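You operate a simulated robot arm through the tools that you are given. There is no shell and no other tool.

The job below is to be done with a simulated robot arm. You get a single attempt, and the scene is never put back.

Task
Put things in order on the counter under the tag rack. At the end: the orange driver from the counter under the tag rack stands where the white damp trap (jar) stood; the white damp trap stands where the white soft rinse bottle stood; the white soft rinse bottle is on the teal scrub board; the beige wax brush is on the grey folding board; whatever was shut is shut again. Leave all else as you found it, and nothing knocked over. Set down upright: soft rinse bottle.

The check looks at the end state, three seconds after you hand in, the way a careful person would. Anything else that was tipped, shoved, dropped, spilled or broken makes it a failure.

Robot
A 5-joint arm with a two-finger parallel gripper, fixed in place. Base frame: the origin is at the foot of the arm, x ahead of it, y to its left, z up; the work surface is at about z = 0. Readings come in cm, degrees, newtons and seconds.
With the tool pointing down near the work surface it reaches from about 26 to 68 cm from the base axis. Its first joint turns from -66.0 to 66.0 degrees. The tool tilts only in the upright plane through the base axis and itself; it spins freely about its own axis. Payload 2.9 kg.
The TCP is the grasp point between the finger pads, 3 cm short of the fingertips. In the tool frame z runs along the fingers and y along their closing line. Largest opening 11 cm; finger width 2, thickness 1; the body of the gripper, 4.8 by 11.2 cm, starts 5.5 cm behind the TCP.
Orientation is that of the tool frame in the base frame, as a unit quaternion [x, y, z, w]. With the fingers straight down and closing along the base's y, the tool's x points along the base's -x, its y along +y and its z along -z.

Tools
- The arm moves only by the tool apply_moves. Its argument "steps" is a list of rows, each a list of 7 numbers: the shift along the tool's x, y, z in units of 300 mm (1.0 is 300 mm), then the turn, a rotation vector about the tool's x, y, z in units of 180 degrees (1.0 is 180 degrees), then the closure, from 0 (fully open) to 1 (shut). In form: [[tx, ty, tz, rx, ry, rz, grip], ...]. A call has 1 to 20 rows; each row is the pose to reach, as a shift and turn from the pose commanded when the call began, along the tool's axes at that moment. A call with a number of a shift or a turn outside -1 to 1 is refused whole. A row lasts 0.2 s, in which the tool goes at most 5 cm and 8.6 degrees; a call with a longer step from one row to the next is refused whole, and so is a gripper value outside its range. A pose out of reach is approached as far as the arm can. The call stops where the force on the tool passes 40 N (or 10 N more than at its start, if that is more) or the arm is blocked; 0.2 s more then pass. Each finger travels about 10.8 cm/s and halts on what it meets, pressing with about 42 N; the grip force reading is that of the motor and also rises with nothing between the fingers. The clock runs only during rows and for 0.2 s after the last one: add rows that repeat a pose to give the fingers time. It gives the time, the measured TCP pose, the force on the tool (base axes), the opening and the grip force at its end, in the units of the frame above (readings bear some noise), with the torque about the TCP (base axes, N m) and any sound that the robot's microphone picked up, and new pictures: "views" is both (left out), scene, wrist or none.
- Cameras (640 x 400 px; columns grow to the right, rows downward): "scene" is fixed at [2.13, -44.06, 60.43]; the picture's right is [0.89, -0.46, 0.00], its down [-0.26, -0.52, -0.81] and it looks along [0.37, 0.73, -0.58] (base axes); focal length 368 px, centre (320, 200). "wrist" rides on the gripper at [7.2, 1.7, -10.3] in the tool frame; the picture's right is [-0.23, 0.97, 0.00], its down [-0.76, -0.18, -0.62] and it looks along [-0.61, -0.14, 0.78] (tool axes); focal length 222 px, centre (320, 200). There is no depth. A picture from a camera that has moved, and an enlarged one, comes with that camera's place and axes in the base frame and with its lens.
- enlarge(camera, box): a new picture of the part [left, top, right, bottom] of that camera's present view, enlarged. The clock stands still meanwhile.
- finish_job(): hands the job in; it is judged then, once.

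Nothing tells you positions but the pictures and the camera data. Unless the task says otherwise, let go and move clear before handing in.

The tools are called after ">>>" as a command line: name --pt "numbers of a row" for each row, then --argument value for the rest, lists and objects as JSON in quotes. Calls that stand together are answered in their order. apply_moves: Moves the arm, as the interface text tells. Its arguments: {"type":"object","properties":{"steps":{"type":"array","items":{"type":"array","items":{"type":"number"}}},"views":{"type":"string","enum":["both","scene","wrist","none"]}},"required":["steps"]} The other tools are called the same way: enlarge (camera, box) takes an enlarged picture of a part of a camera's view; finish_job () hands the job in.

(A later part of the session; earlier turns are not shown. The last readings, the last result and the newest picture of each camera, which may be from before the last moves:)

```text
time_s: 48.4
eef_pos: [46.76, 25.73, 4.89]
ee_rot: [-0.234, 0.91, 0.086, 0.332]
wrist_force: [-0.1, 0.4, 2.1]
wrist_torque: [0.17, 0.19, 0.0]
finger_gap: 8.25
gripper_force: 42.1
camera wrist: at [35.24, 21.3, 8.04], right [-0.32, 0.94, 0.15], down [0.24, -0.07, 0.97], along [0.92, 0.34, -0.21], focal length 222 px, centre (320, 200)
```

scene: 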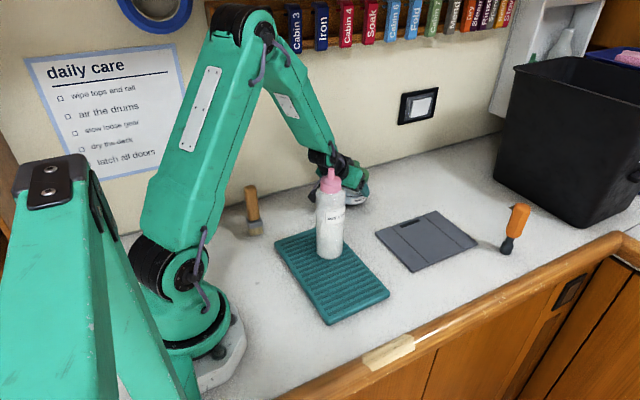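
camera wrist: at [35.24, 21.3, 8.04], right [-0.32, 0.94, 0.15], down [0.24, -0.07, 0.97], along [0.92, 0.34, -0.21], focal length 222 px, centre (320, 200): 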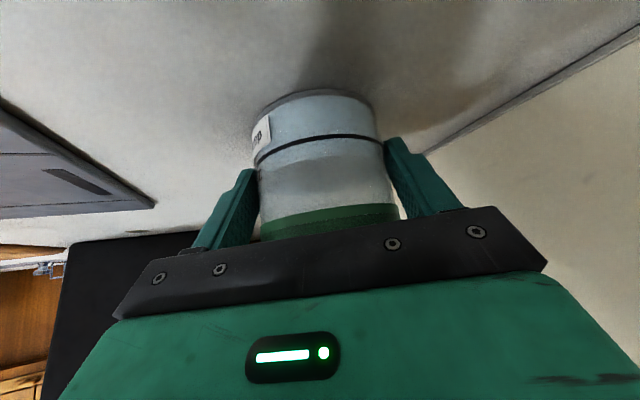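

The jar is touching the counter, so I'll release it gently.

>>> apply_moves --pt "0 0 0 0 0 0 0.24" --pt "0 0 0 0 0 0 0.2" --pt "0 0 0 0 0 0 0.12" --pt "0 0 0 0 0 0 0.04" --pt "0 0 0 0 0 0 0" --pt "0 0 0 0 0 0 0" --views "both"

>>> enlarge --camera "wrist" --box '[200, 50, 480, 250]'

```text
time_s: 49.8
eef_pos: [46.76, 25.72, 4.72]
ee_rot: [-0.234, 0.91, 0.085, 0.331]
wrist_force: [0.1, 0.6, 0.5]
wrist_torque: [-0.02, 0.01, 0.01]
finger_gap: 10.99
gripper_force: 0.0
camera wrist: at [35.19, 21.28, 8.01], right [-0.32, 0.94, 0.15], down [0.25, -0.07, 0.97], along [0.92, 0.34, -0.21], focal length 222 px, centre (320, 200)
```

scene: 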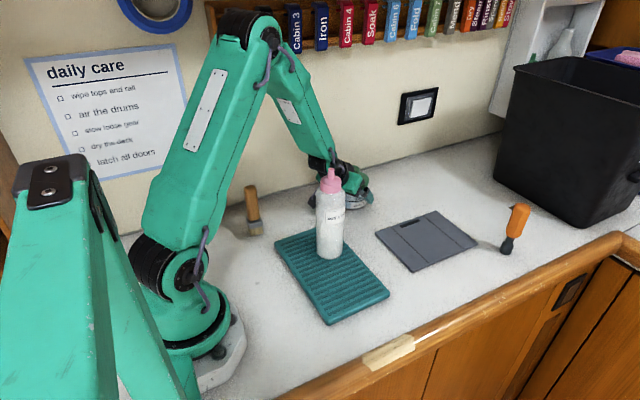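
wrist: 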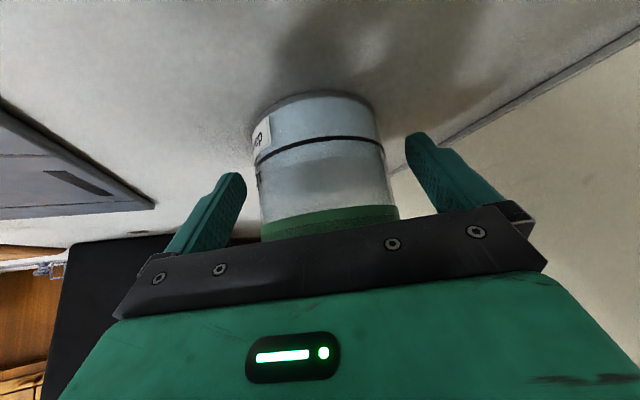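

```text
2.00 times, centred on (340, 150) of wrist
camera zoom: at [35.19, 21.28, 8.01], right [-0.32, 0.94, 0.15], down [0.25, -0.07, 0.97], along [0.92, 0.34, -0.21], focal length 444 px, centre (280, 300)
```

zoom: 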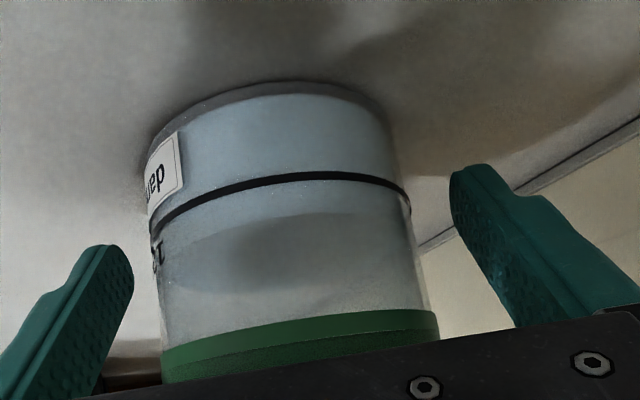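

The jar stands at the bottle's old spot. I'll rise straight up clear of it and bring the tool back to vertical above the knob.

>>> apply_moves --pt "-0.0321 0 -0.0383 0 0 0 0" --pt "-0.0857 0 -0.1021 0 0 0 0" --pt "-0.1393 0 -0.166 0 0 0 0" --pt "-0.1928 0 -0.2298 0 0 0 0" --pt "-0.2571 0 -0.3064 0 0 0 0" --pt "-0.2624 0 -0.302 0 0.037 0 0" --pt "-0.2677 0 -0.2976 0 0.0741 0 0" --pt "-0.273 0 -0.2931 0 0.1111 0 0" --pt "-0.2783 0 -0.2887 0 0.1481 0 0" --pt "-0.2836 0 -0.2842 0 0.1852 0 0" --pt "-0.2888 0 -0.2798 0 0.2222 0 0" --pt "-0.2888 0 -0.2798 0 0.2222 0 0" --views "both"

>>> enlarge --camera "wrist" --box '[220, 50, 460, 230]'

>>> enlarge --camera "scene" --box '[290, 90, 430, 230]'

```text
time_s: 52.4
eef_pos: [47.92, 26.28, 16.9]
ee_rot: [-0.249, 0.968, 0.0, -0.001]
wrist_force: [-0.5, -0.5, 0.1]
wrist_torque: [0.01, -0.01, -0.02]
finger_gap: 11.02
gripper_force: 0.0
camera wrist: at [40.54, 24.23, 27.06], right [-0.27, 0.96, 0.0], down [0.75, 0.21, 0.62], along [0.6, 0.17, -0.78], focal length 222 px, centre (320, 200)
```

scene: 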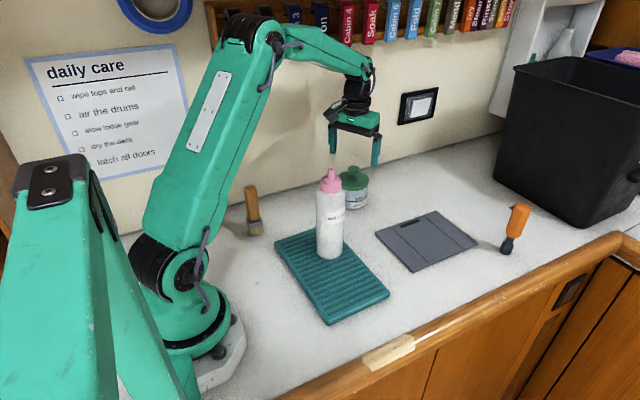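
wrist: 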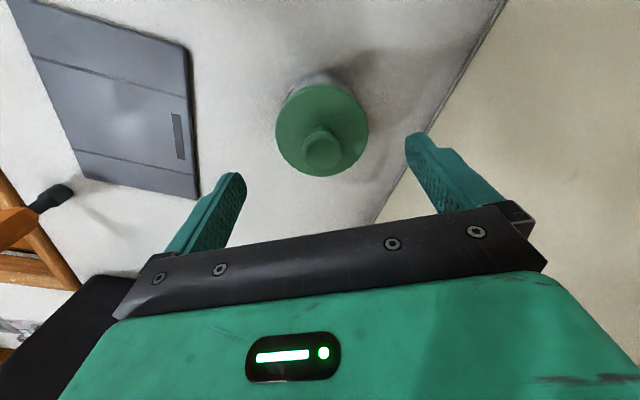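

```text
2.22 times, centred on (340, 140) of wrist
camera zoom: at [40.54, 24.23, 27.06], right [-0.27, 0.96, 0.0], down [0.75, 0.21, 0.62], along [0.6, 0.17, -0.78], focal length 494 px, centre (276, 333)
```

zoom: 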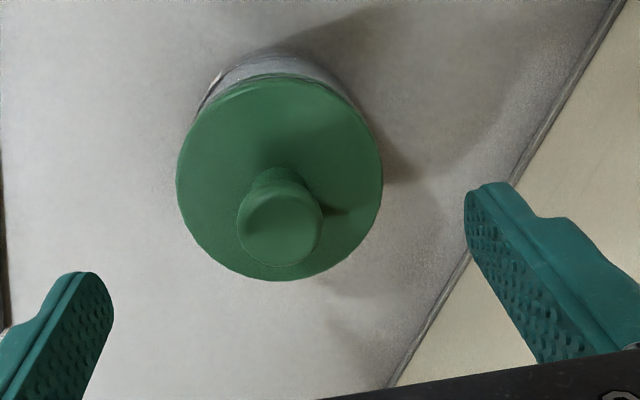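

```text
2.86 times, centred on (360, 160) of scene
camera zoom: at [2.13, -44.05, 60.43], right [0.89, -0.46, 0.0], down [-0.26, -0.52, -0.81], along [0.37, 0.73, -0.58], focal length 1051 px, centre (206, 314)
```

zoom: 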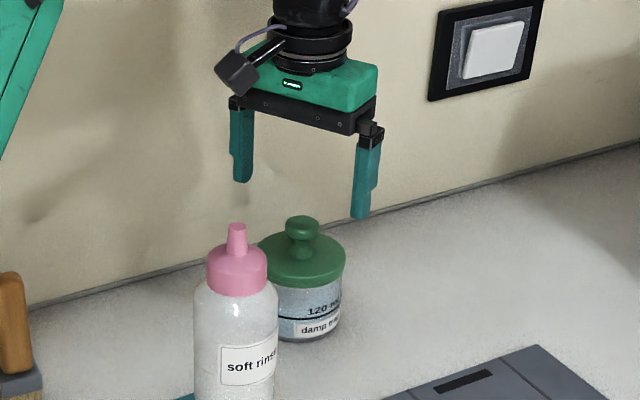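

The knob is centred about 0.4 cm further out than the TCP. I'll close the fingers above it, shift and descend to just over the knob.

>>> apply_moves --pt "-0.0117 0.001 0 0 0 0 0.4" --pt "-0.0117 0.001 0 0 0 0 0.8" --pt "-0.0117 0.001 0 0 0 0 1" --pt "-0.0117 0.001 0.03 0 0 0 1" --pt "-0.0117 0.001 0.06 0 0 0 1" --pt "-0.0117 0.001 0.073 0 0 0 1" --pt "-0.0117 0.001 0.073 0 0 0 1" --views "both"

>>> enlarge --camera "scene" --box '[290, 90, 430, 230]'

>>> enlarge --camera "wrist" --box '[220, 50, 460, 230]'

```text
time_s: 54.0
eef_pos: [48.13, 26.59, 14.56]
ee_rot: [-0.249, 0.968, 0.0, 0.0]
wrist_force: [-0.7, 0.1, -0.3]
wrist_torque: [0.01, -0.03, 0.01]
finger_gap: 0.0
gripper_force: 37.8
camera wrist: at [40.87, 24.43, 24.86], right [-0.27, 0.96, 0.0], down [0.75, 0.21, 0.62], along [0.6, 0.17, -0.78], focal length 222 px, centre (320, 200)
```

scene: 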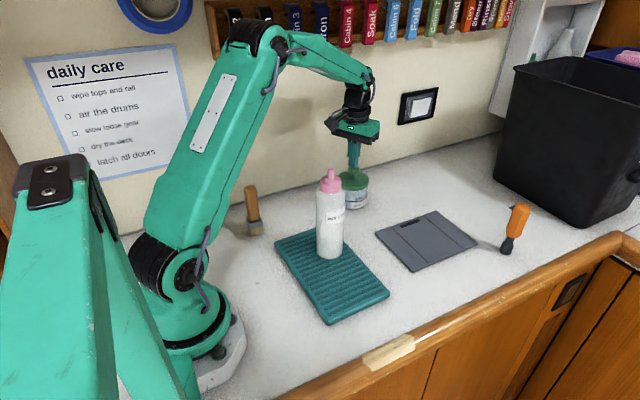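
wrist: 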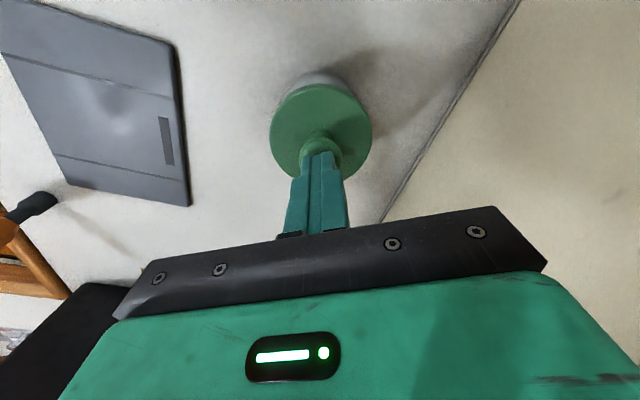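

```text
2.86 times, centred on (360, 160) of scene
camera zoom: at [2.13, -44.06, 60.43], right [0.89, -0.46, 0.0], down [-0.26, -0.52, -0.81], along [0.37, 0.73, -0.58], focal length 1051 px, centre (206, 314)
```

zoom: 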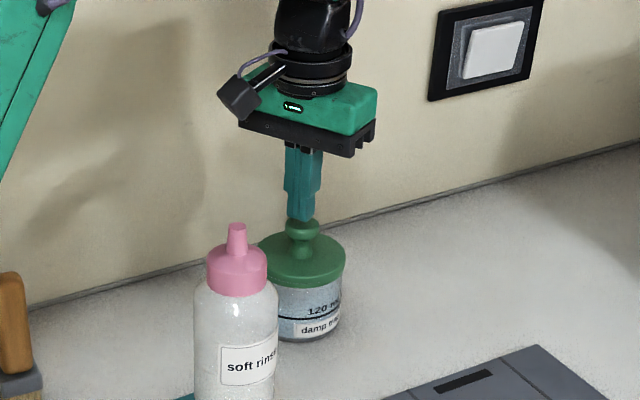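

```text
2.22 times, centred on (340, 140) of wrist
camera zoom: at [40.87, 24.43, 24.86], right [-0.27, 0.96, 0.0], down [0.75, 0.21, 0.62], along [0.6, 0.17, -0.78], focal length 494 px, centre (276, 333)
```

zoom: 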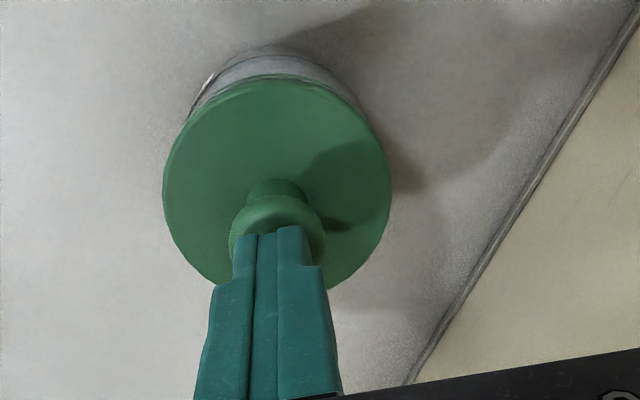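

The closed fingertips are right above the knob, so I'll press down in small steps.

>>> apply_moves --pt "0 0 0.008 0 0 0 1" --pt "0 0 0.016 0 0 0 1" --pt "0 0 0.02 0 0 0 1" --pt "0 0 0.024 0 0 0 1" --pt "0 0 0.028 0 0 0 1" --pt "0 0 0.032 0 0 0 1" --pt "0 0 0.032 0 0 0 1" --views "wrist"

```text
time_s: 55.6
eef_pos: [48.11, 26.49, 13.81]
ee_rot: [-0.25, 0.968, 0.002, 0.003]
wrist_force: [-3.9, -0.4, 29.8]
wrist_torque: [0.0, 0.24, 0.01]
finger_gap: 0.0
gripper_force: 37.6
camera wrist: at [40.93, 24.44, 24.11], right [-0.27, 0.96, 0.0], down [0.75, 0.21, 0.63], along [0.6, 0.17, -0.78], focal length 222 px, centre (320, 200)
```

wrist: 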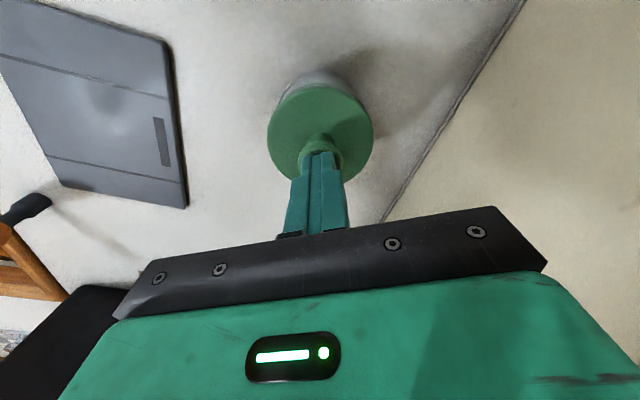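

>>> apply_moves --pt "0 0 0.003 0 0 0 1" --pt "0 0 0.006 0 0 0 1" --pt "0 0 0.008 0 0 0 1" --pt "0 0 0.01 0 0 0 1" --pt "0 0 0.012 0 0 0 1" --views "wrist"

```text
time_s: 56.2
eef_pos: [48.17, 26.6, 13.9]
ee_rot: [-0.25, 0.968, 0.001, 0.004]
wrist_force: [-1.1, -1.1, 6.9]
wrist_torque: [-0.05, 0.1, -0.01]
finger_gap: 0.0
gripper_force: 37.7
stopped in row 3: the force on the tool passed its limit at 41 N (the readings are from after the stop); the commanded pose is now the measured one
camera wrist: at [40.96, 24.45, 24.14], right [-0.27, 0.96, 0.0], down [0.75, 0.21, 0.63], along [0.61, 0.17, -0.78], focal length 222 px, centre (320, 200)
```

wrist: 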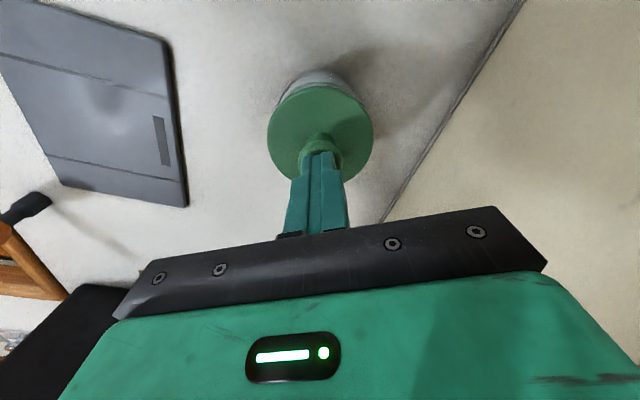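

The press reached 41 N with no sound. I'll look closely at the lid seam to see whether it's fully seated.

>>> enlarge --camera "scene" --box '[330, 150, 385, 215]'

>>> enlarge --camera "wrist" --box '[250, 50, 390, 190]'

```text
6.15 times, centred on (358, 182) of scene
camera zoom: at [2.13, -44.06, 60.43], right [0.89, -0.46, 0.0], down [-0.26, -0.52, -0.81], along [0.37, 0.73, -0.58], focal length 2263 px, centre (89, 308)
```

zoom: 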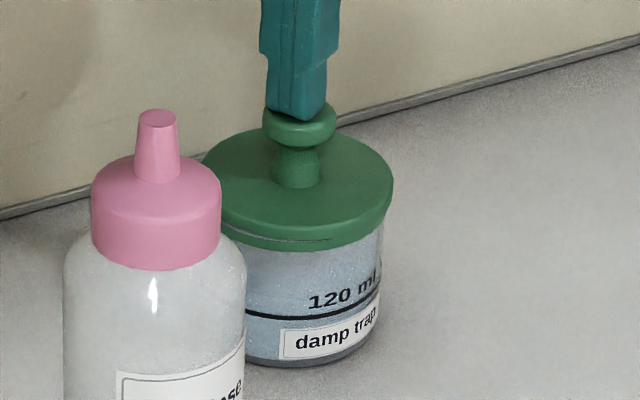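

```text
2.86 times, centred on (320, 120) of wrist
camera zoom: at [40.96, 24.45, 24.14], right [-0.27, 0.96, 0.0], down [0.75, 0.21, 0.63], along [0.61, 0.17, -0.78], focal length 635 px, centre (320, 429)
```

zoom: 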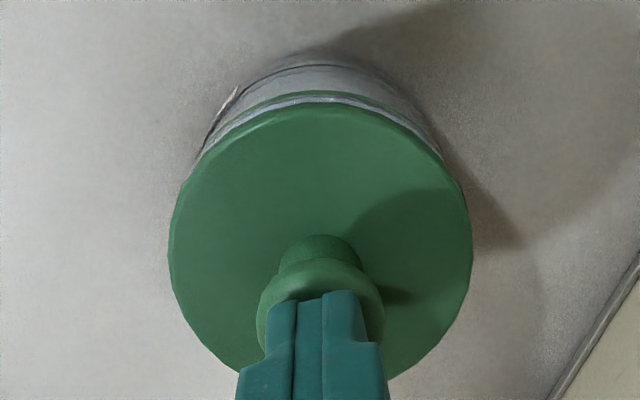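

Near the base side there seems to be a thin gap, so the lid may be tipping because I'm pressing slightly off-centre. I'll lift off and look again.

>>> apply_moves --pt "0 0 -0.02 0 0 0 1" --pt "0 0 -0.05 0 0 0 1" --pt "0 0 -0.05 0 0 0 1" --views "wrist"

>>> enlarge --camera "scene" --box '[330, 150, 385, 215]'

>>> enlarge --camera "wrist" --box '[250, 50, 390, 190]'

```text
time_s: 57.0
eef_pos: [48.26, 26.55, 15.22]
ee_rot: [-0.248, 0.969, 0.001, 0.004]
wrist_force: [-0.2, 0.1, -0.2]
wrist_torque: [-0.03, -0.01, -0.02]
finger_gap: 0.0
gripper_force: 37.8
heard: snap
camera wrist: at [40.99, 24.43, 25.55], right [-0.27, 0.96, 0.0], down [0.75, 0.21, 0.63], along [0.6, 0.17, -0.78], focal length 222 px, centre (320, 200)
```

wrist: 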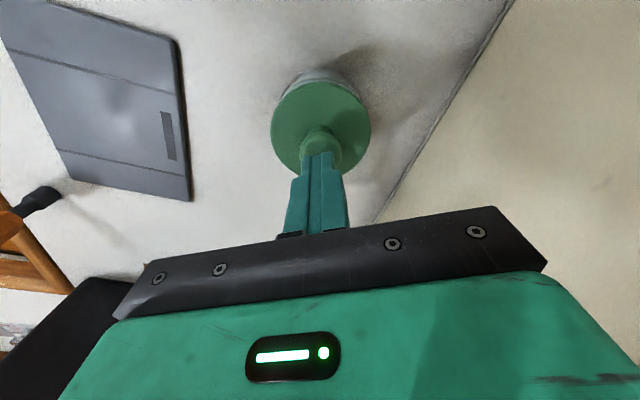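

```text
6.15 times, centred on (358, 182) of scene
camera zoom: at [2.13, -44.06, 60.43], right [0.89, -0.46, 0.0], down [-0.26, -0.52, -0.81], along [0.37, 0.73, -0.58], focal length 2263 px, centre (89, 308)
```

zoom: 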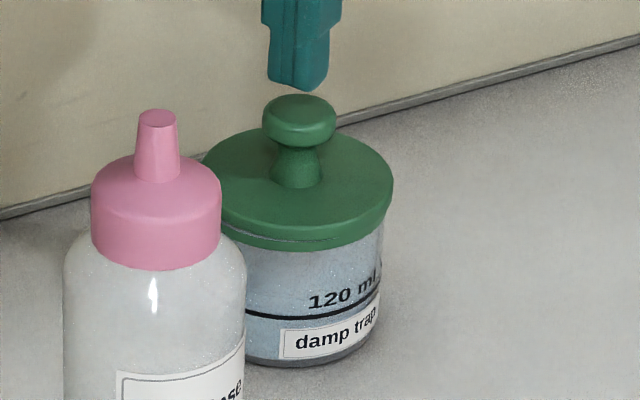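

```text
2.86 times, centred on (320, 120) of wrist
camera zoom: at [40.99, 24.43, 25.55], right [-0.27, 0.96, 0.0], down [0.75, 0.21, 0.63], along [0.6, 0.17, -0.78], focal length 635 px, centre (320, 429)
```

zoom: 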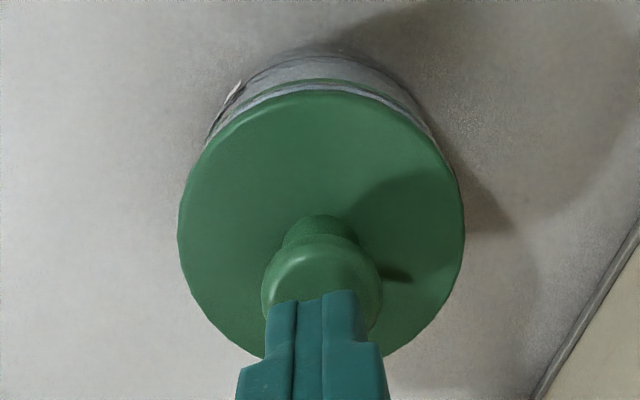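

A snap was heard as I lifted off, possibly the latch engaging. I'll move the camera to a lower angle to inspect the lid from the side before deciding.

>>> apply_moves --pt "0 0 -0.08 0 0 0 1" --pt "0 0 -0.1567 0 0 0 1" --pt "0.08 0.03 -0.1567 0 0 -0.006 0.7" --pt "0.16 0.058 -0.1567 0 0 -0.012 0.4" --pt "0.24 0.087 -0.1567 0 0 -0.018 0.2" --pt "0.3045 0.1103 -0.1567 0 0 -0.0233 0" --pt "0.3045 0.1103 -0.1567 0 0 -0.0233 0" --views "wrist"

```text
time_s: 58.6
eef_pos: [38.44, 24.98, 19.86]
ee_rot: [-0.285, 0.959, 0.001, 0.004]
wrist_force: [1.2, 0.1, 0.7]
wrist_torque: [0.02, -0.02, 0.05]
finger_gap: 11.0
gripper_force: 0.1
camera wrist: at [31.5, 22.36, 30.19], right [-0.34, 0.94, 0.0], down [0.73, 0.26, 0.63], along [0.59, 0.22, -0.78], focal length 222 px, centre (320, 200)
```

wrist: 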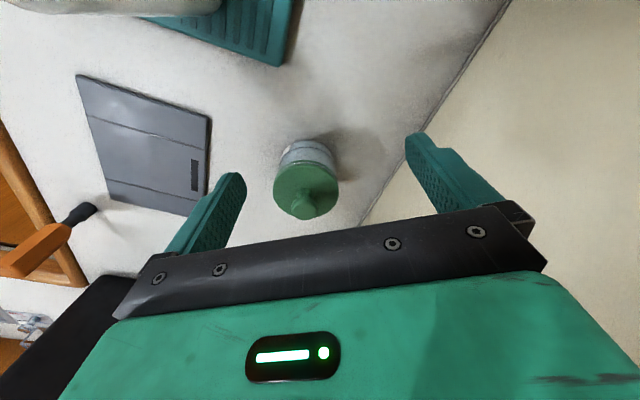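

>>> apply_moves --pt "0 0 0.04 0 -0.037 0 0" --pt "0 0 0.08 0 -0.0741 0 0" --pt "0 0 0.12 0 -0.1111 0 0" --pt "0 0 0.16 0 -0.1481 0 0" --pt "0 0 0.2 0 -0.1852 0 0" --pt "0 0 0.25 0 -0.2222 0 0" --pt "0 0 0.25 0 -0.2222 0 0" --views "both"

>>> enlarge --camera "wrist" --box '[240, 80, 380, 190]'

```text
time_s: 60.2
eef_pos: [38.73, 24.97, 12.4]
ee_rot: [-0.267, 0.899, 0.098, 0.332]
wrist_force: [-0.4, -0.6, -0.5]
wrist_torque: [-0.03, 0.02, 0.01]
finger_gap: 10.98
gripper_force: 0.1
camera wrist: at [27.44, 19.68, 15.46], right [-0.39, 0.91, 0.15], down [0.24, -0.05, 0.97], along [0.89, 0.41, -0.2], focal length 222 px, centre (320, 200)
```

scene: 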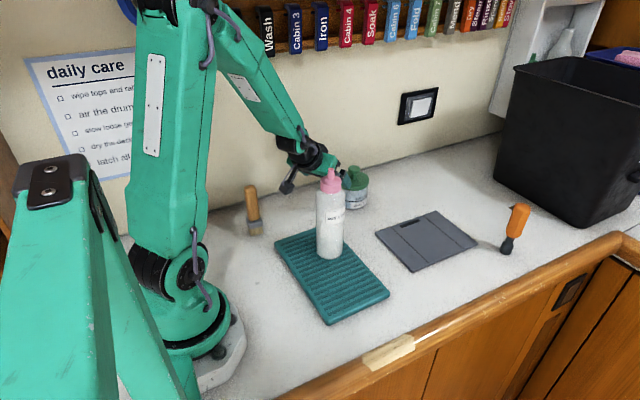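
wrist: 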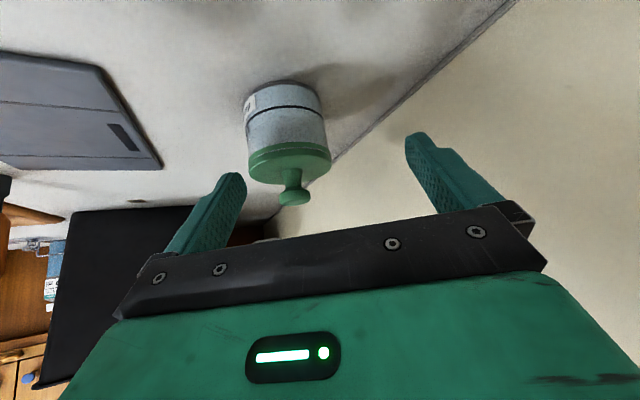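

```text
3.64 times, centred on (310, 135) of wrist
camera zoom: at [27.44, 19.68, 15.46], right [-0.39, 0.91, 0.15], down [0.24, -0.05, 0.97], along [0.89, 0.41, -0.2], focal length 808 px, centre (356, 436)
```

zoom: 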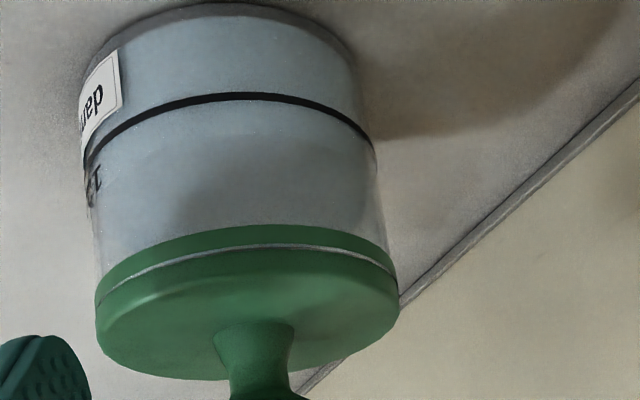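

>>> enlarge --camera "wrist" --box '[240, 125, 340, 190]'

>>> enlarge --camera "scene" --box '[335, 160, 375, 210]'

```text
6.15 times, centred on (290, 158) of wrist
camera zoom: at [27.44, 19.68, 15.46], right [-0.39, 0.91, 0.15], down [0.24, -0.05, 0.97], along [0.89, 0.41, -0.2], focal length 1367 px, centre (505, 462)
```

zoom: 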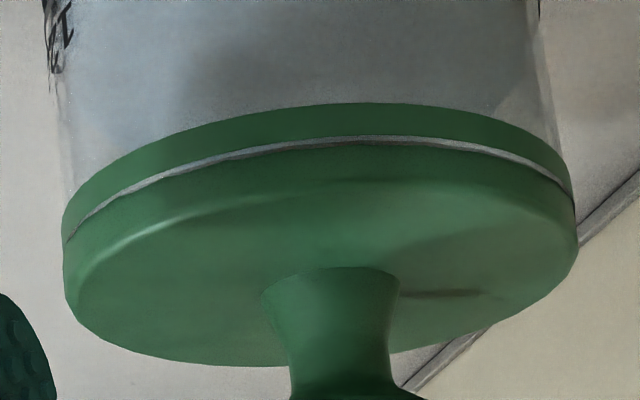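

```text
8.00 times, centred on (355, 185) of scene
camera zoom: at [2.13, -44.06, 60.43], right [0.89, -0.46, 0.0], down [-0.26, -0.52, -0.81], along [0.37, 0.73, -0.58], focal length 2942 px, centre (40, 320)
```

zoom: 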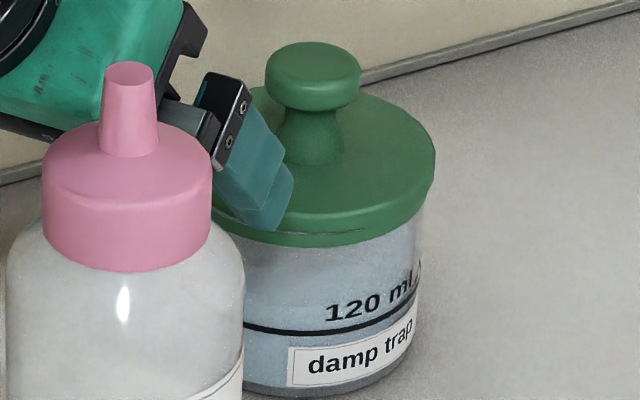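

The seam shows a thin line around 1 mm, so I can't tell by sight whether it's latched. I'll return above the knob, grip it and do a very gentle lift test, reading whether the jar's 4 N weight comes with it.

>>> apply_moves --pt "-0.0268 0 -0.0319 0 0.037 0 0" --pt "-0.0536 0 -0.0638 0 0.0741 0 0" --pt "-0.0804 0 -0.0958 0 0.1111 0 0" --pt "-0.1071 0 -0.1277 0 0.1481 0 0" --pt "-0.1339 0 -0.1596 0 0.1852 0 0" --pt "-0.1607 0 -0.1915 0 0.2222 0 0" --pt "-0.1607 0 -0.1915 0 0.2222 0 0" --views "none"

```text
time_s: 61.8
eef_pos: [38.53, 25.12, 19.97]
ee_rot: [-0.284, 0.959, 0.0, 0.002]
wrist_force: [-0.2, 0.1, -0.8]
wrist_torque: [-0.01, 0.0, -0.03]
finger_gap: 11.02
gripper_force: 0.0
```

>>> apply_moves --pt "-0.074 -0.0341 0 0 0 0.006 0" --pt "-0.148 -0.0682 0 0 0 0.012 0" --pt "-0.222 -0.1023 0 0 0 0.018 0" --pt "-0.2957 -0.1364 0 0 0 0.0233 0" --pt "-0.2957 -0.1364 0.1 0 0 0.0233 0" --pt "-0.2957 -0.1364 0.18 0 0 0.0233 0" --pt "-0.2957 -0.1364 0.18 0 0 0.0233 0" --views "wrist"

>>> enlarge --camera "wrist" --box '[220, 50, 460, 230]'

```text
time_s: 63.4
eef_pos: [48.22, 26.43, 14.74]
ee_rot: [-0.249, 0.968, 0.001, 0.004]
wrist_force: [-0.9, 0.2, -0.1]
wrist_torque: [-0.01, 0.02, -0.02]
finger_gap: 11.0
gripper_force: 0.1
camera wrist: at [40.93, 24.34, 25.05], right [-0.27, 0.96, 0.0], down [0.75, 0.21, 0.63], along [0.6, 0.17, -0.78], focal length 222 px, centre (320, 200)
```

wrist: 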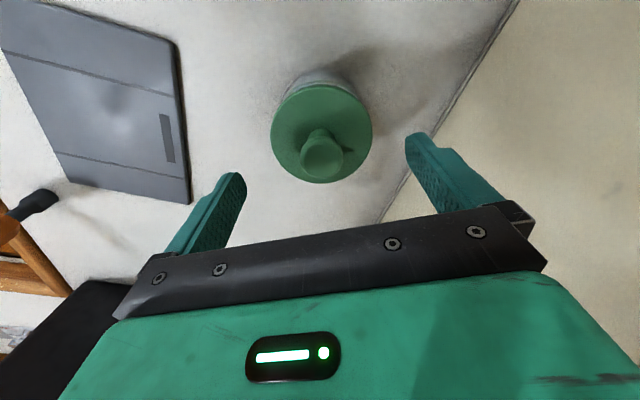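

```text
2.22 times, centred on (340, 140) of wrist
camera zoom: at [40.93, 24.34, 25.05], right [-0.27, 0.96, 0.0], down [0.75, 0.21, 0.63], along [0.6, 0.17, -0.78], focal length 494 px, centre (276, 333)
```

zoom: 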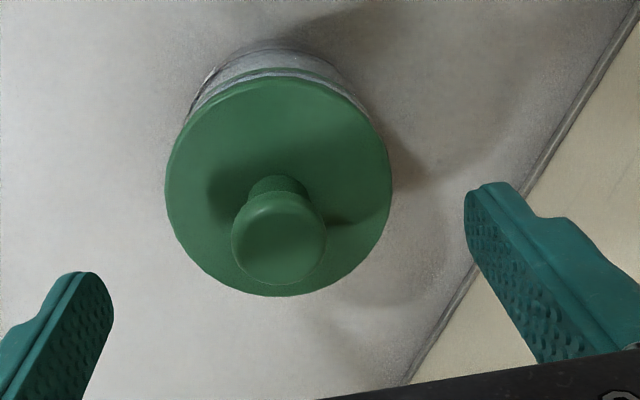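

>>> apply_moves --pt "0 0 0.05 0 0 0 0" --pt "0 0 0.09 0 0 0 0" --pt "0 0 0.09 0 0 0 0.3" --pt "0 0 0.09 0 0 0 0.6" --pt "0 0 0.09 0 0 0 0.8" --pt "0 0 0.09 0 0 0 1" --pt "0 0 0.09 0 0 0 1" --views "wrist"

>>> enlarge --camera "wrist" --box '[250, 50, 390, 190]'

>>> enlarge --camera "scene" --box '[330, 150, 385, 215]'

```text
time_s: 65.0
eef_pos: [48.23, 26.44, 12.0]
ee_rot: [-0.249, 0.969, 0.001, 0.004]
wrist_force: [-1.3, 0.2, 0.3]
wrist_torque: [0.02, -0.01, -0.04]
finger_gap: 2.84
gripper_force: 42.3
heard: snap
camera wrist: at [40.97, 24.37, 22.29], right [-0.27, 0.96, 0.0], down [0.75, 0.21, 0.63], along [0.6, 0.17, -0.78], focal length 222 px, centre (320, 200)
```

wrist: 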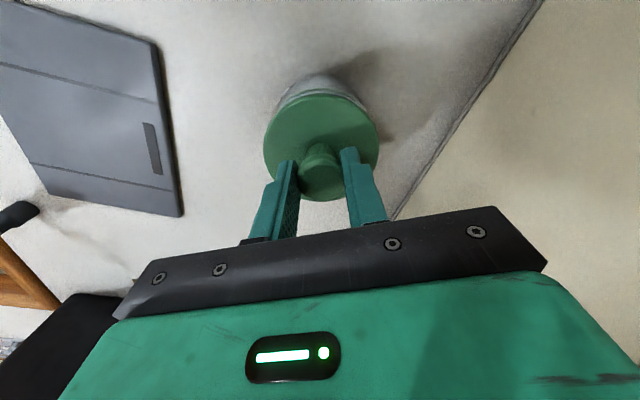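

```text
2.86 times, centred on (320, 120) of wrist
camera zoom: at [40.97, 24.37, 22.29], right [-0.27, 0.96, 0.0], down [0.75, 0.21, 0.63], along [0.6, 0.17, -0.78], focal length 635 px, centre (320, 429)
```

zoom: 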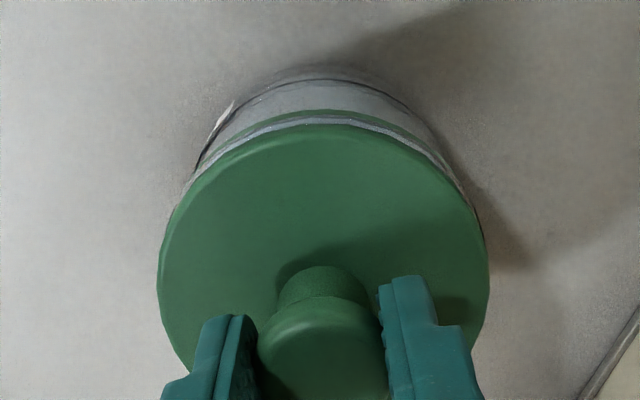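

```text
6.15 times, centred on (358, 182) of scene
camera zoom: at [2.13, -44.06, 60.43], right [0.89, -0.46, 0.0], down [-0.26, -0.52, -0.81], along [0.37, 0.73, -0.58], focal length 2263 px, centre (89, 308)
```

zoom: 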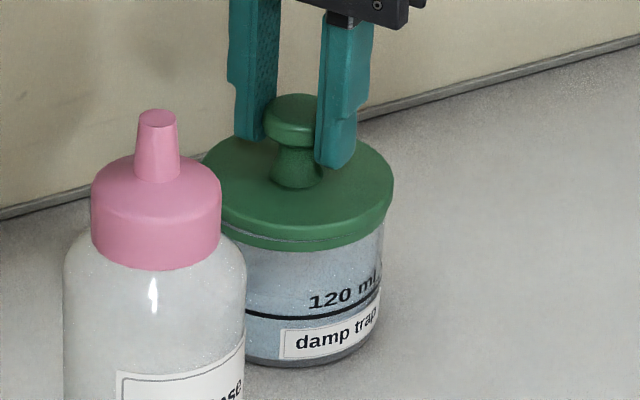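

Another snap came as I gripped the knob. I'll do the tiny lift test now: 2 mm, watching the force.

>>> apply_moves --pt "0 0 -0.0033 0 0 0 1" --pt "0 0 -0.0067 0 0 0 1" --pt "0 0 -0.0067 0 0 0 1" --views "wrist"

>>> enlarge --camera "wrist" --box '[250, 50, 390, 190]'

>>> enlarge --camera "scene" --box '[330, 150, 385, 215]'

```text
time_s: 65.8
eef_pos: [48.24, 26.5, 12.13]
ee_rot: [-0.249, 0.969, 0.002, 0.004]
wrist_force: [-0.6, 0.1, 0.2]
wrist_torque: [0.0, 0.0, 0.02]
finger_gap: 2.87
gripper_force: 42.0
camera wrist: at [41.04, 24.4, 22.42], right [-0.27, 0.96, 0.0], down [0.75, 0.21, 0.63], along [0.6, 0.17, -0.78], focal length 222 px, centre (320, 200)
```

wrist: 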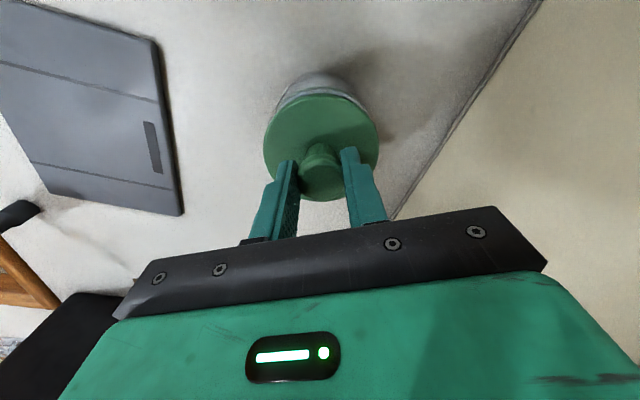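

```text
2.86 times, centred on (320, 120) of wrist
camera zoom: at [41.04, 24.4, 22.42], right [-0.27, 0.96, 0.0], down [0.75, 0.21, 0.63], along [0.6, 0.17, -0.78], focal length 635 px, centre (320, 429)
```

zoom: 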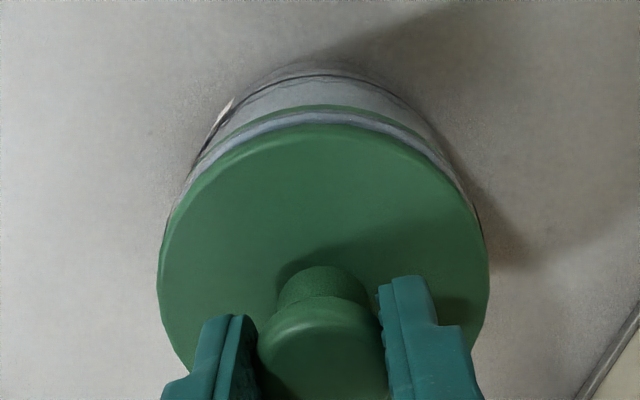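

```text
6.15 times, centred on (358, 182) of scene
camera zoom: at [2.13, -44.06, 60.43], right [0.89, -0.46, 0.0], down [-0.26, -0.52, -0.81], along [0.37, 0.73, -0.58], focal length 2263 px, centre (89, 308)
```

zoom: 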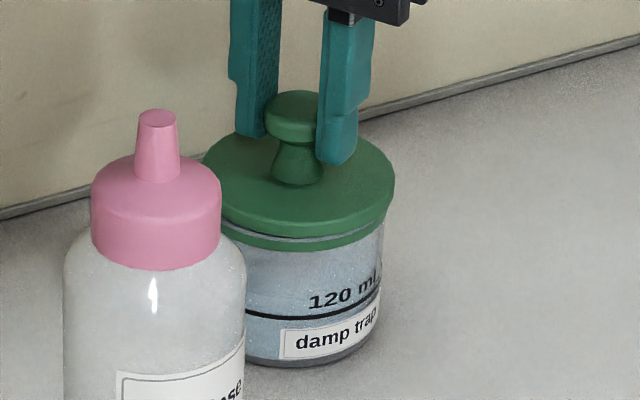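

The lid moves freely again, so the snap at lift-off was it latching and my squeeze on the knob unlatched it. I'll set it back down, release, then press the knob again with closed fingers and leave it alone once it snaps.

>>> apply_moves --pt "0 0 0.0033 0 0 0 1" --pt "0 0 0.0067 0 0 0 1" --pt "0 0 0.0075 0 0 0 1" --pt "0 0 0.0075 0 0 0 0.73" --pt "0 0 0.0075 0 0 0 0.65" --pt "0 0 0.0075 0 0 0 0.5" --pt "0 0 0.0075 0 0 0 0.4" --pt "0 0 0.0075 0 0 0 0.4" --views "wrist"

>>> enlarge --camera "wrist" --box '[250, 50, 390, 190]'

>>> enlarge --camera "scene" --box '[330, 150, 385, 215]'

```text
time_s: 67.6
eef_pos: [48.19, 26.58, 11.84]
ee_rot: [-0.249, 0.969, 0.001, 0.003]
wrist_force: [-0.5, -0.5, -0.5]
wrist_torque: [-0.01, 0.02, -0.01]
finger_gap: 6.61
gripper_force: 0.1
heard: snap
camera wrist: at [41.07, 24.4, 22.14], right [-0.27, 0.96, 0.0], down [0.75, 0.21, 0.63], along [0.6, 0.17, -0.78], focal length 222 px, centre (320, 200)
```

wrist: 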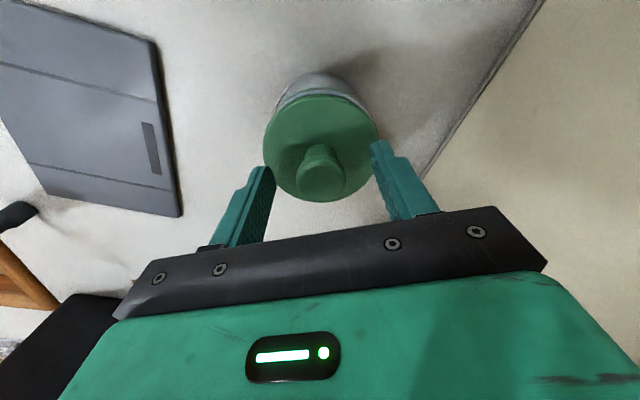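

```text
2.86 times, centred on (320, 120) of wrist
camera zoom: at [41.07, 24.4, 22.14], right [-0.27, 0.96, 0.0], down [0.75, 0.21, 0.63], along [0.6, 0.17, -0.78], focal length 635 px, centre (320, 429)
```

zoom: 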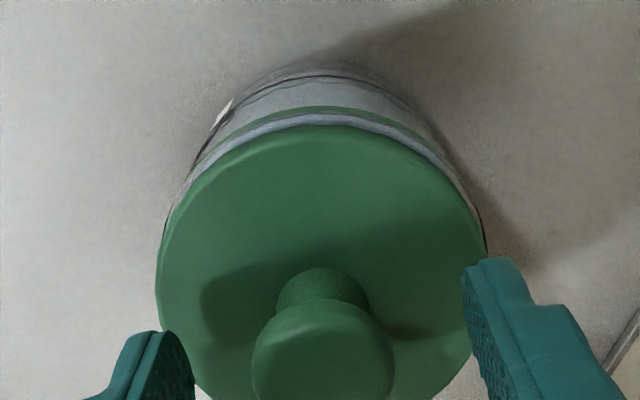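

```text
6.15 times, centred on (358, 182) of scene
camera zoom: at [2.13, -44.06, 60.43], right [0.89, -0.46, 0.0], down [-0.26, -0.52, -0.81], along [0.37, 0.73, -0.58], focal length 2263 px, centre (89, 308)
```

zoom: 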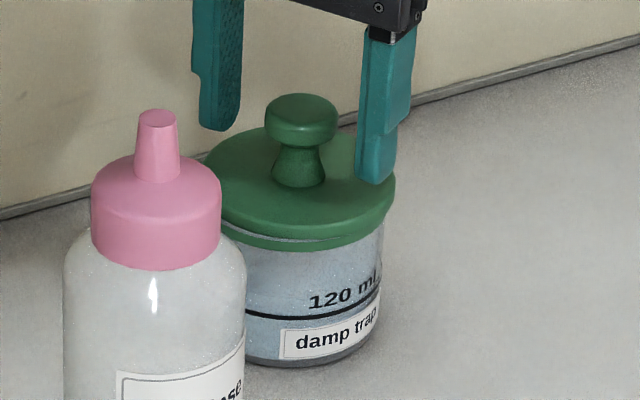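

The snap on release suggests it latched again, but a small gap still shows on the near side. I want it flush, so I'll rise, close the fingers and press again, balancing out sideways force this time.

>>> apply_moves --pt "0 0 -0.03 0 0 0 0.4" --pt "0 0 -0.07 0 0 0 0.4" --pt "0 0 -0.11 0 0 0 0.4" --pt "0 0 -0.11 0 0 0 0.7" --pt "0 0 -0.11 0 0 0 1" --pt "0 0 -0.11 0 0 0 1" --views "wrist"

>>> enlarge --camera "wrist" --box '[250, 50, 390, 190]'

>>> enlarge --camera "scene" --box '[335, 160, 375, 210]'

```text
time_s: 69.0
eef_pos: [48.23, 26.45, 15.07]
ee_rot: [-0.25, 0.968, 0.001, 0.003]
wrist_force: [0.3, 0.0, 0.3]
wrist_torque: [0.02, 0.01, 0.01]
finger_gap: 0.0
gripper_force: 37.8
camera wrist: at [41.01, 24.31, 25.38], right [-0.27, 0.96, 0.0], down [0.75, 0.21, 0.63], along [0.6, 0.17, -0.78], focal length 222 px, centre (320, 200)
```

wrist: 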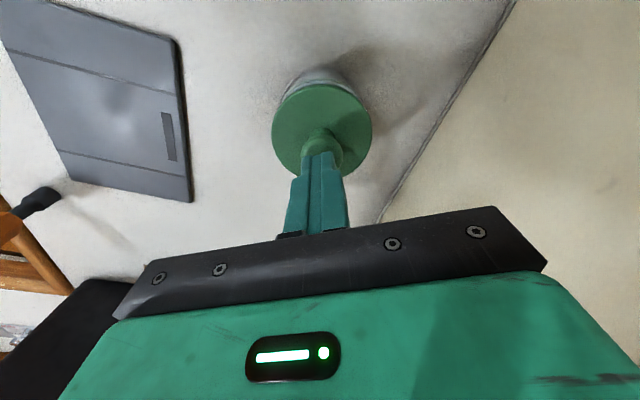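

```text
2.86 times, centred on (320, 120) of wrist
camera zoom: at [41.01, 24.31, 25.38], right [-0.27, 0.96, 0.0], down [0.75, 0.21, 0.63], along [0.6, 0.17, -0.78], focal length 635 px, centre (320, 429)
```

zoom: 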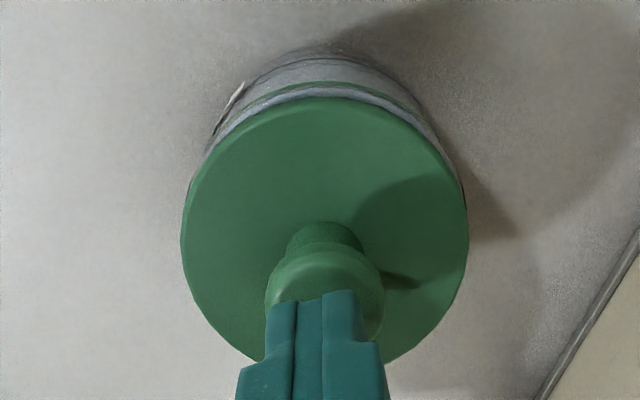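

```text
8.00 times, centred on (355, 185) of scene
camera zoom: at [2.13, -44.06, 60.43], right [0.89, -0.46, 0.0], down [-0.26, -0.52, -0.81], along [0.37, 0.73, -0.58], focal length 2942 px, centre (40, 320)
```

zoom: 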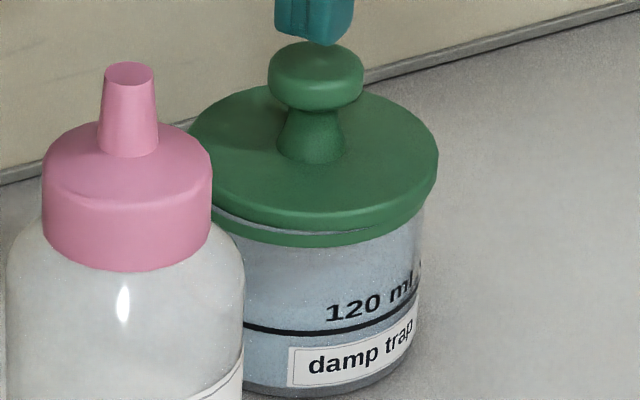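

The lid is tipped, with the side toward the arm about 3 mm up. I'll press down on that near rim directly to level it, then press the centre.

>>> apply_moves --pt "0.05 0 0 0 0 0 1" --pt "0.0967 0 0 0 0 0 1" --pt "0.0967 0 0.05 0 0 0 1" --pt "0.0967 0 0.09 0 0 0 1" --pt "0.0967 0 0.115 0 0 0 1" --pt "0.0967 0 0.115 0 0 0 1" --views "wrist"

>>> enlarge --camera "wrist" --box '[250, 80, 390, 220]'

>>> enlarge --camera "scene" --box '[335, 160, 375, 210]'

```text
time_s: 70.4
eef_pos: [45.68, 25.0, 11.73]
ee_rot: [-0.249, 0.968, 0.001, 0.003]
wrist_force: [-0.1, -0.4, -0.5]
wrist_torque: [-0.03, -0.02, 0.0]
finger_gap: 0.0
gripper_force: 37.1
camera wrist: at [38.52, 22.88, 21.96], right [-0.27, 0.96, 0.0], down [0.75, 0.21, 0.63], along [0.6, 0.17, -0.78], focal length 222 px, centre (320, 200)
```

wrist: 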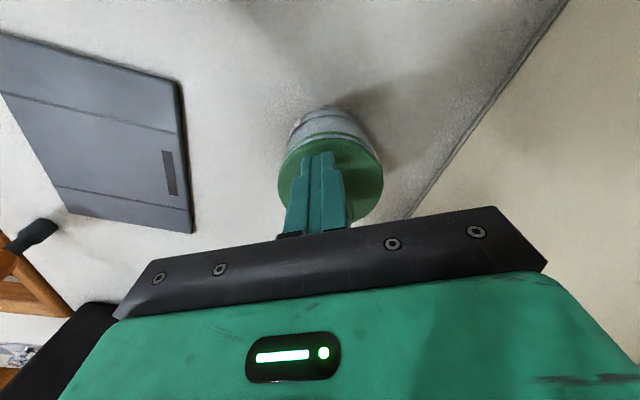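

```text
2.86 times, centred on (320, 150) of wrist
camera zoom: at [38.52, 22.88, 21.96], right [-0.27, 0.96, 0.0], down [0.75, 0.21, 0.63], along [0.6, 0.17, -0.78], focal length 635 px, centre (320, 343)
```

zoom: 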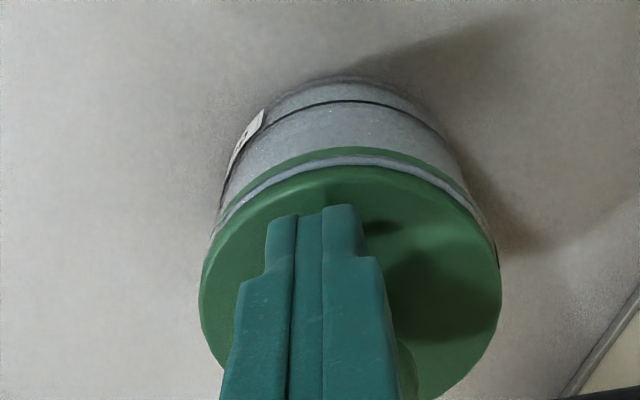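

```text
8.00 times, centred on (355, 185) of scene
camera zoom: at [2.13, -44.06, 60.43], right [0.89, -0.46, 0.0], down [-0.26, -0.52, -0.81], along [0.37, 0.73, -0.58], focal length 2942 px, centre (40, 320)
```

zoom: 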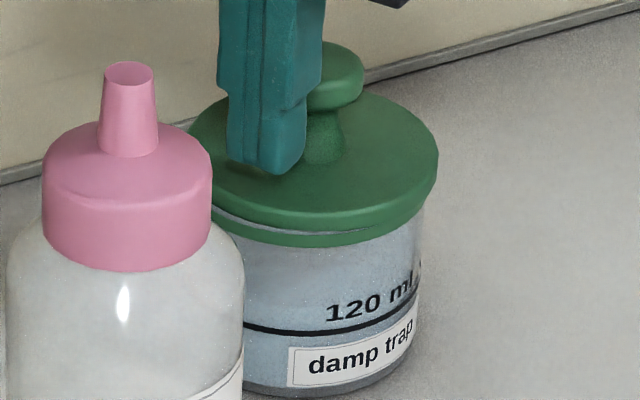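

>>> apply_moves --pt "0 0 0.008 0 0 0 1" --pt "0 0 0.014 0 0 0 1" --pt "0 0 0.018 0 0 0 1" --pt "0 0 0.022 0 0 0 1" --pt "0 0 0.022 0 0 0 1" --views "wrist"

>>> enlarge --camera "wrist" --box '[250, 80, 390, 220]'

>>> enlarge --camera "scene" --box '[335, 160, 375, 210]'

```text
time_s: 71.6
eef_pos: [45.68, 25.07, 11.03]
ee_rot: [-0.249, 0.968, 0.0, 0.004]
wrist_force: [-0.7, -0.7, 0.5]
wrist_torque: [-0.02, -0.02, 0.0]
finger_gap: 0.0
gripper_force: 37.3
camera wrist: at [38.51, 22.95, 21.29], right [-0.27, 0.96, 0.0], down [0.75, 0.21, 0.63], along [0.6, 0.17, -0.78], focal length 222 px, centre (320, 200)
```

wrist: 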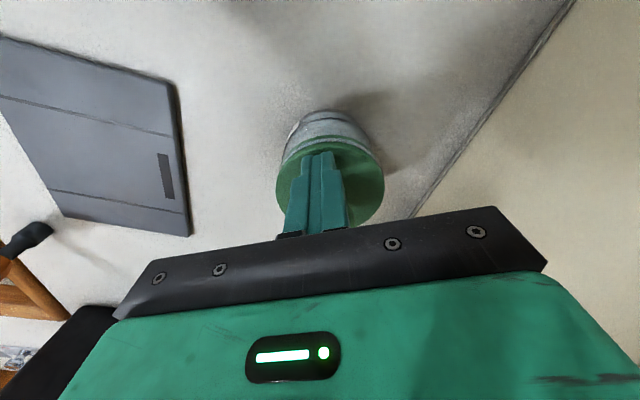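

```text
2.86 times, centred on (320, 150) of wrist
camera zoom: at [38.51, 22.95, 21.29], right [-0.27, 0.96, 0.0], down [0.75, 0.21, 0.63], along [0.6, 0.17, -0.78], focal length 635 px, centre (320, 343)
```

zoom: 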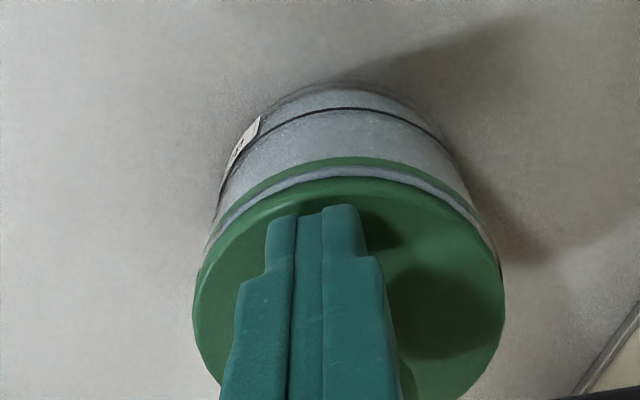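

```text
8.00 times, centred on (355, 185) of scene
camera zoom: at [2.13, -44.06, 60.43], right [0.89, -0.46, 0.0], down [-0.26, -0.52, -0.81], along [0.37, 0.73, -0.58], focal length 2942 px, centre (40, 320)
```

zoom: 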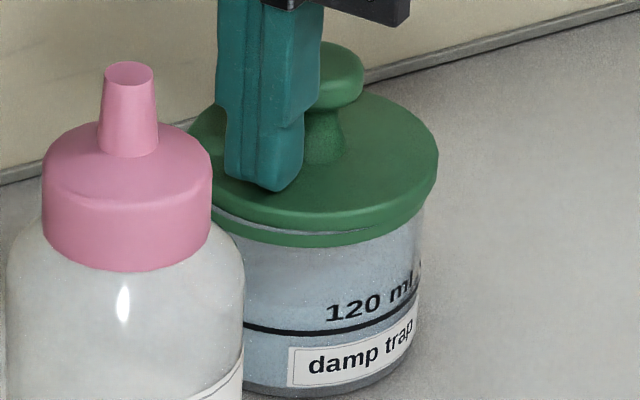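

>>> apply_moves --pt "0 0 0.004 0 0 0 1" --pt "0 0 0.008 0 0 0 1" --pt "0 0 0.012 0 0 0 1" --pt "0 0 0.012 0 0 0 1" --views "none"

```text
time_s: 72.6
eef_pos: [45.74, 25.09, 10.66]
ee_rot: [-0.25, 0.968, 0.001, 0.004]
wrist_force: [-0.2, 0.3, -0.8]
wrist_torque: [-0.02, -0.03, -0.02]
finger_gap: 0.04
gripper_force: 38.0
```

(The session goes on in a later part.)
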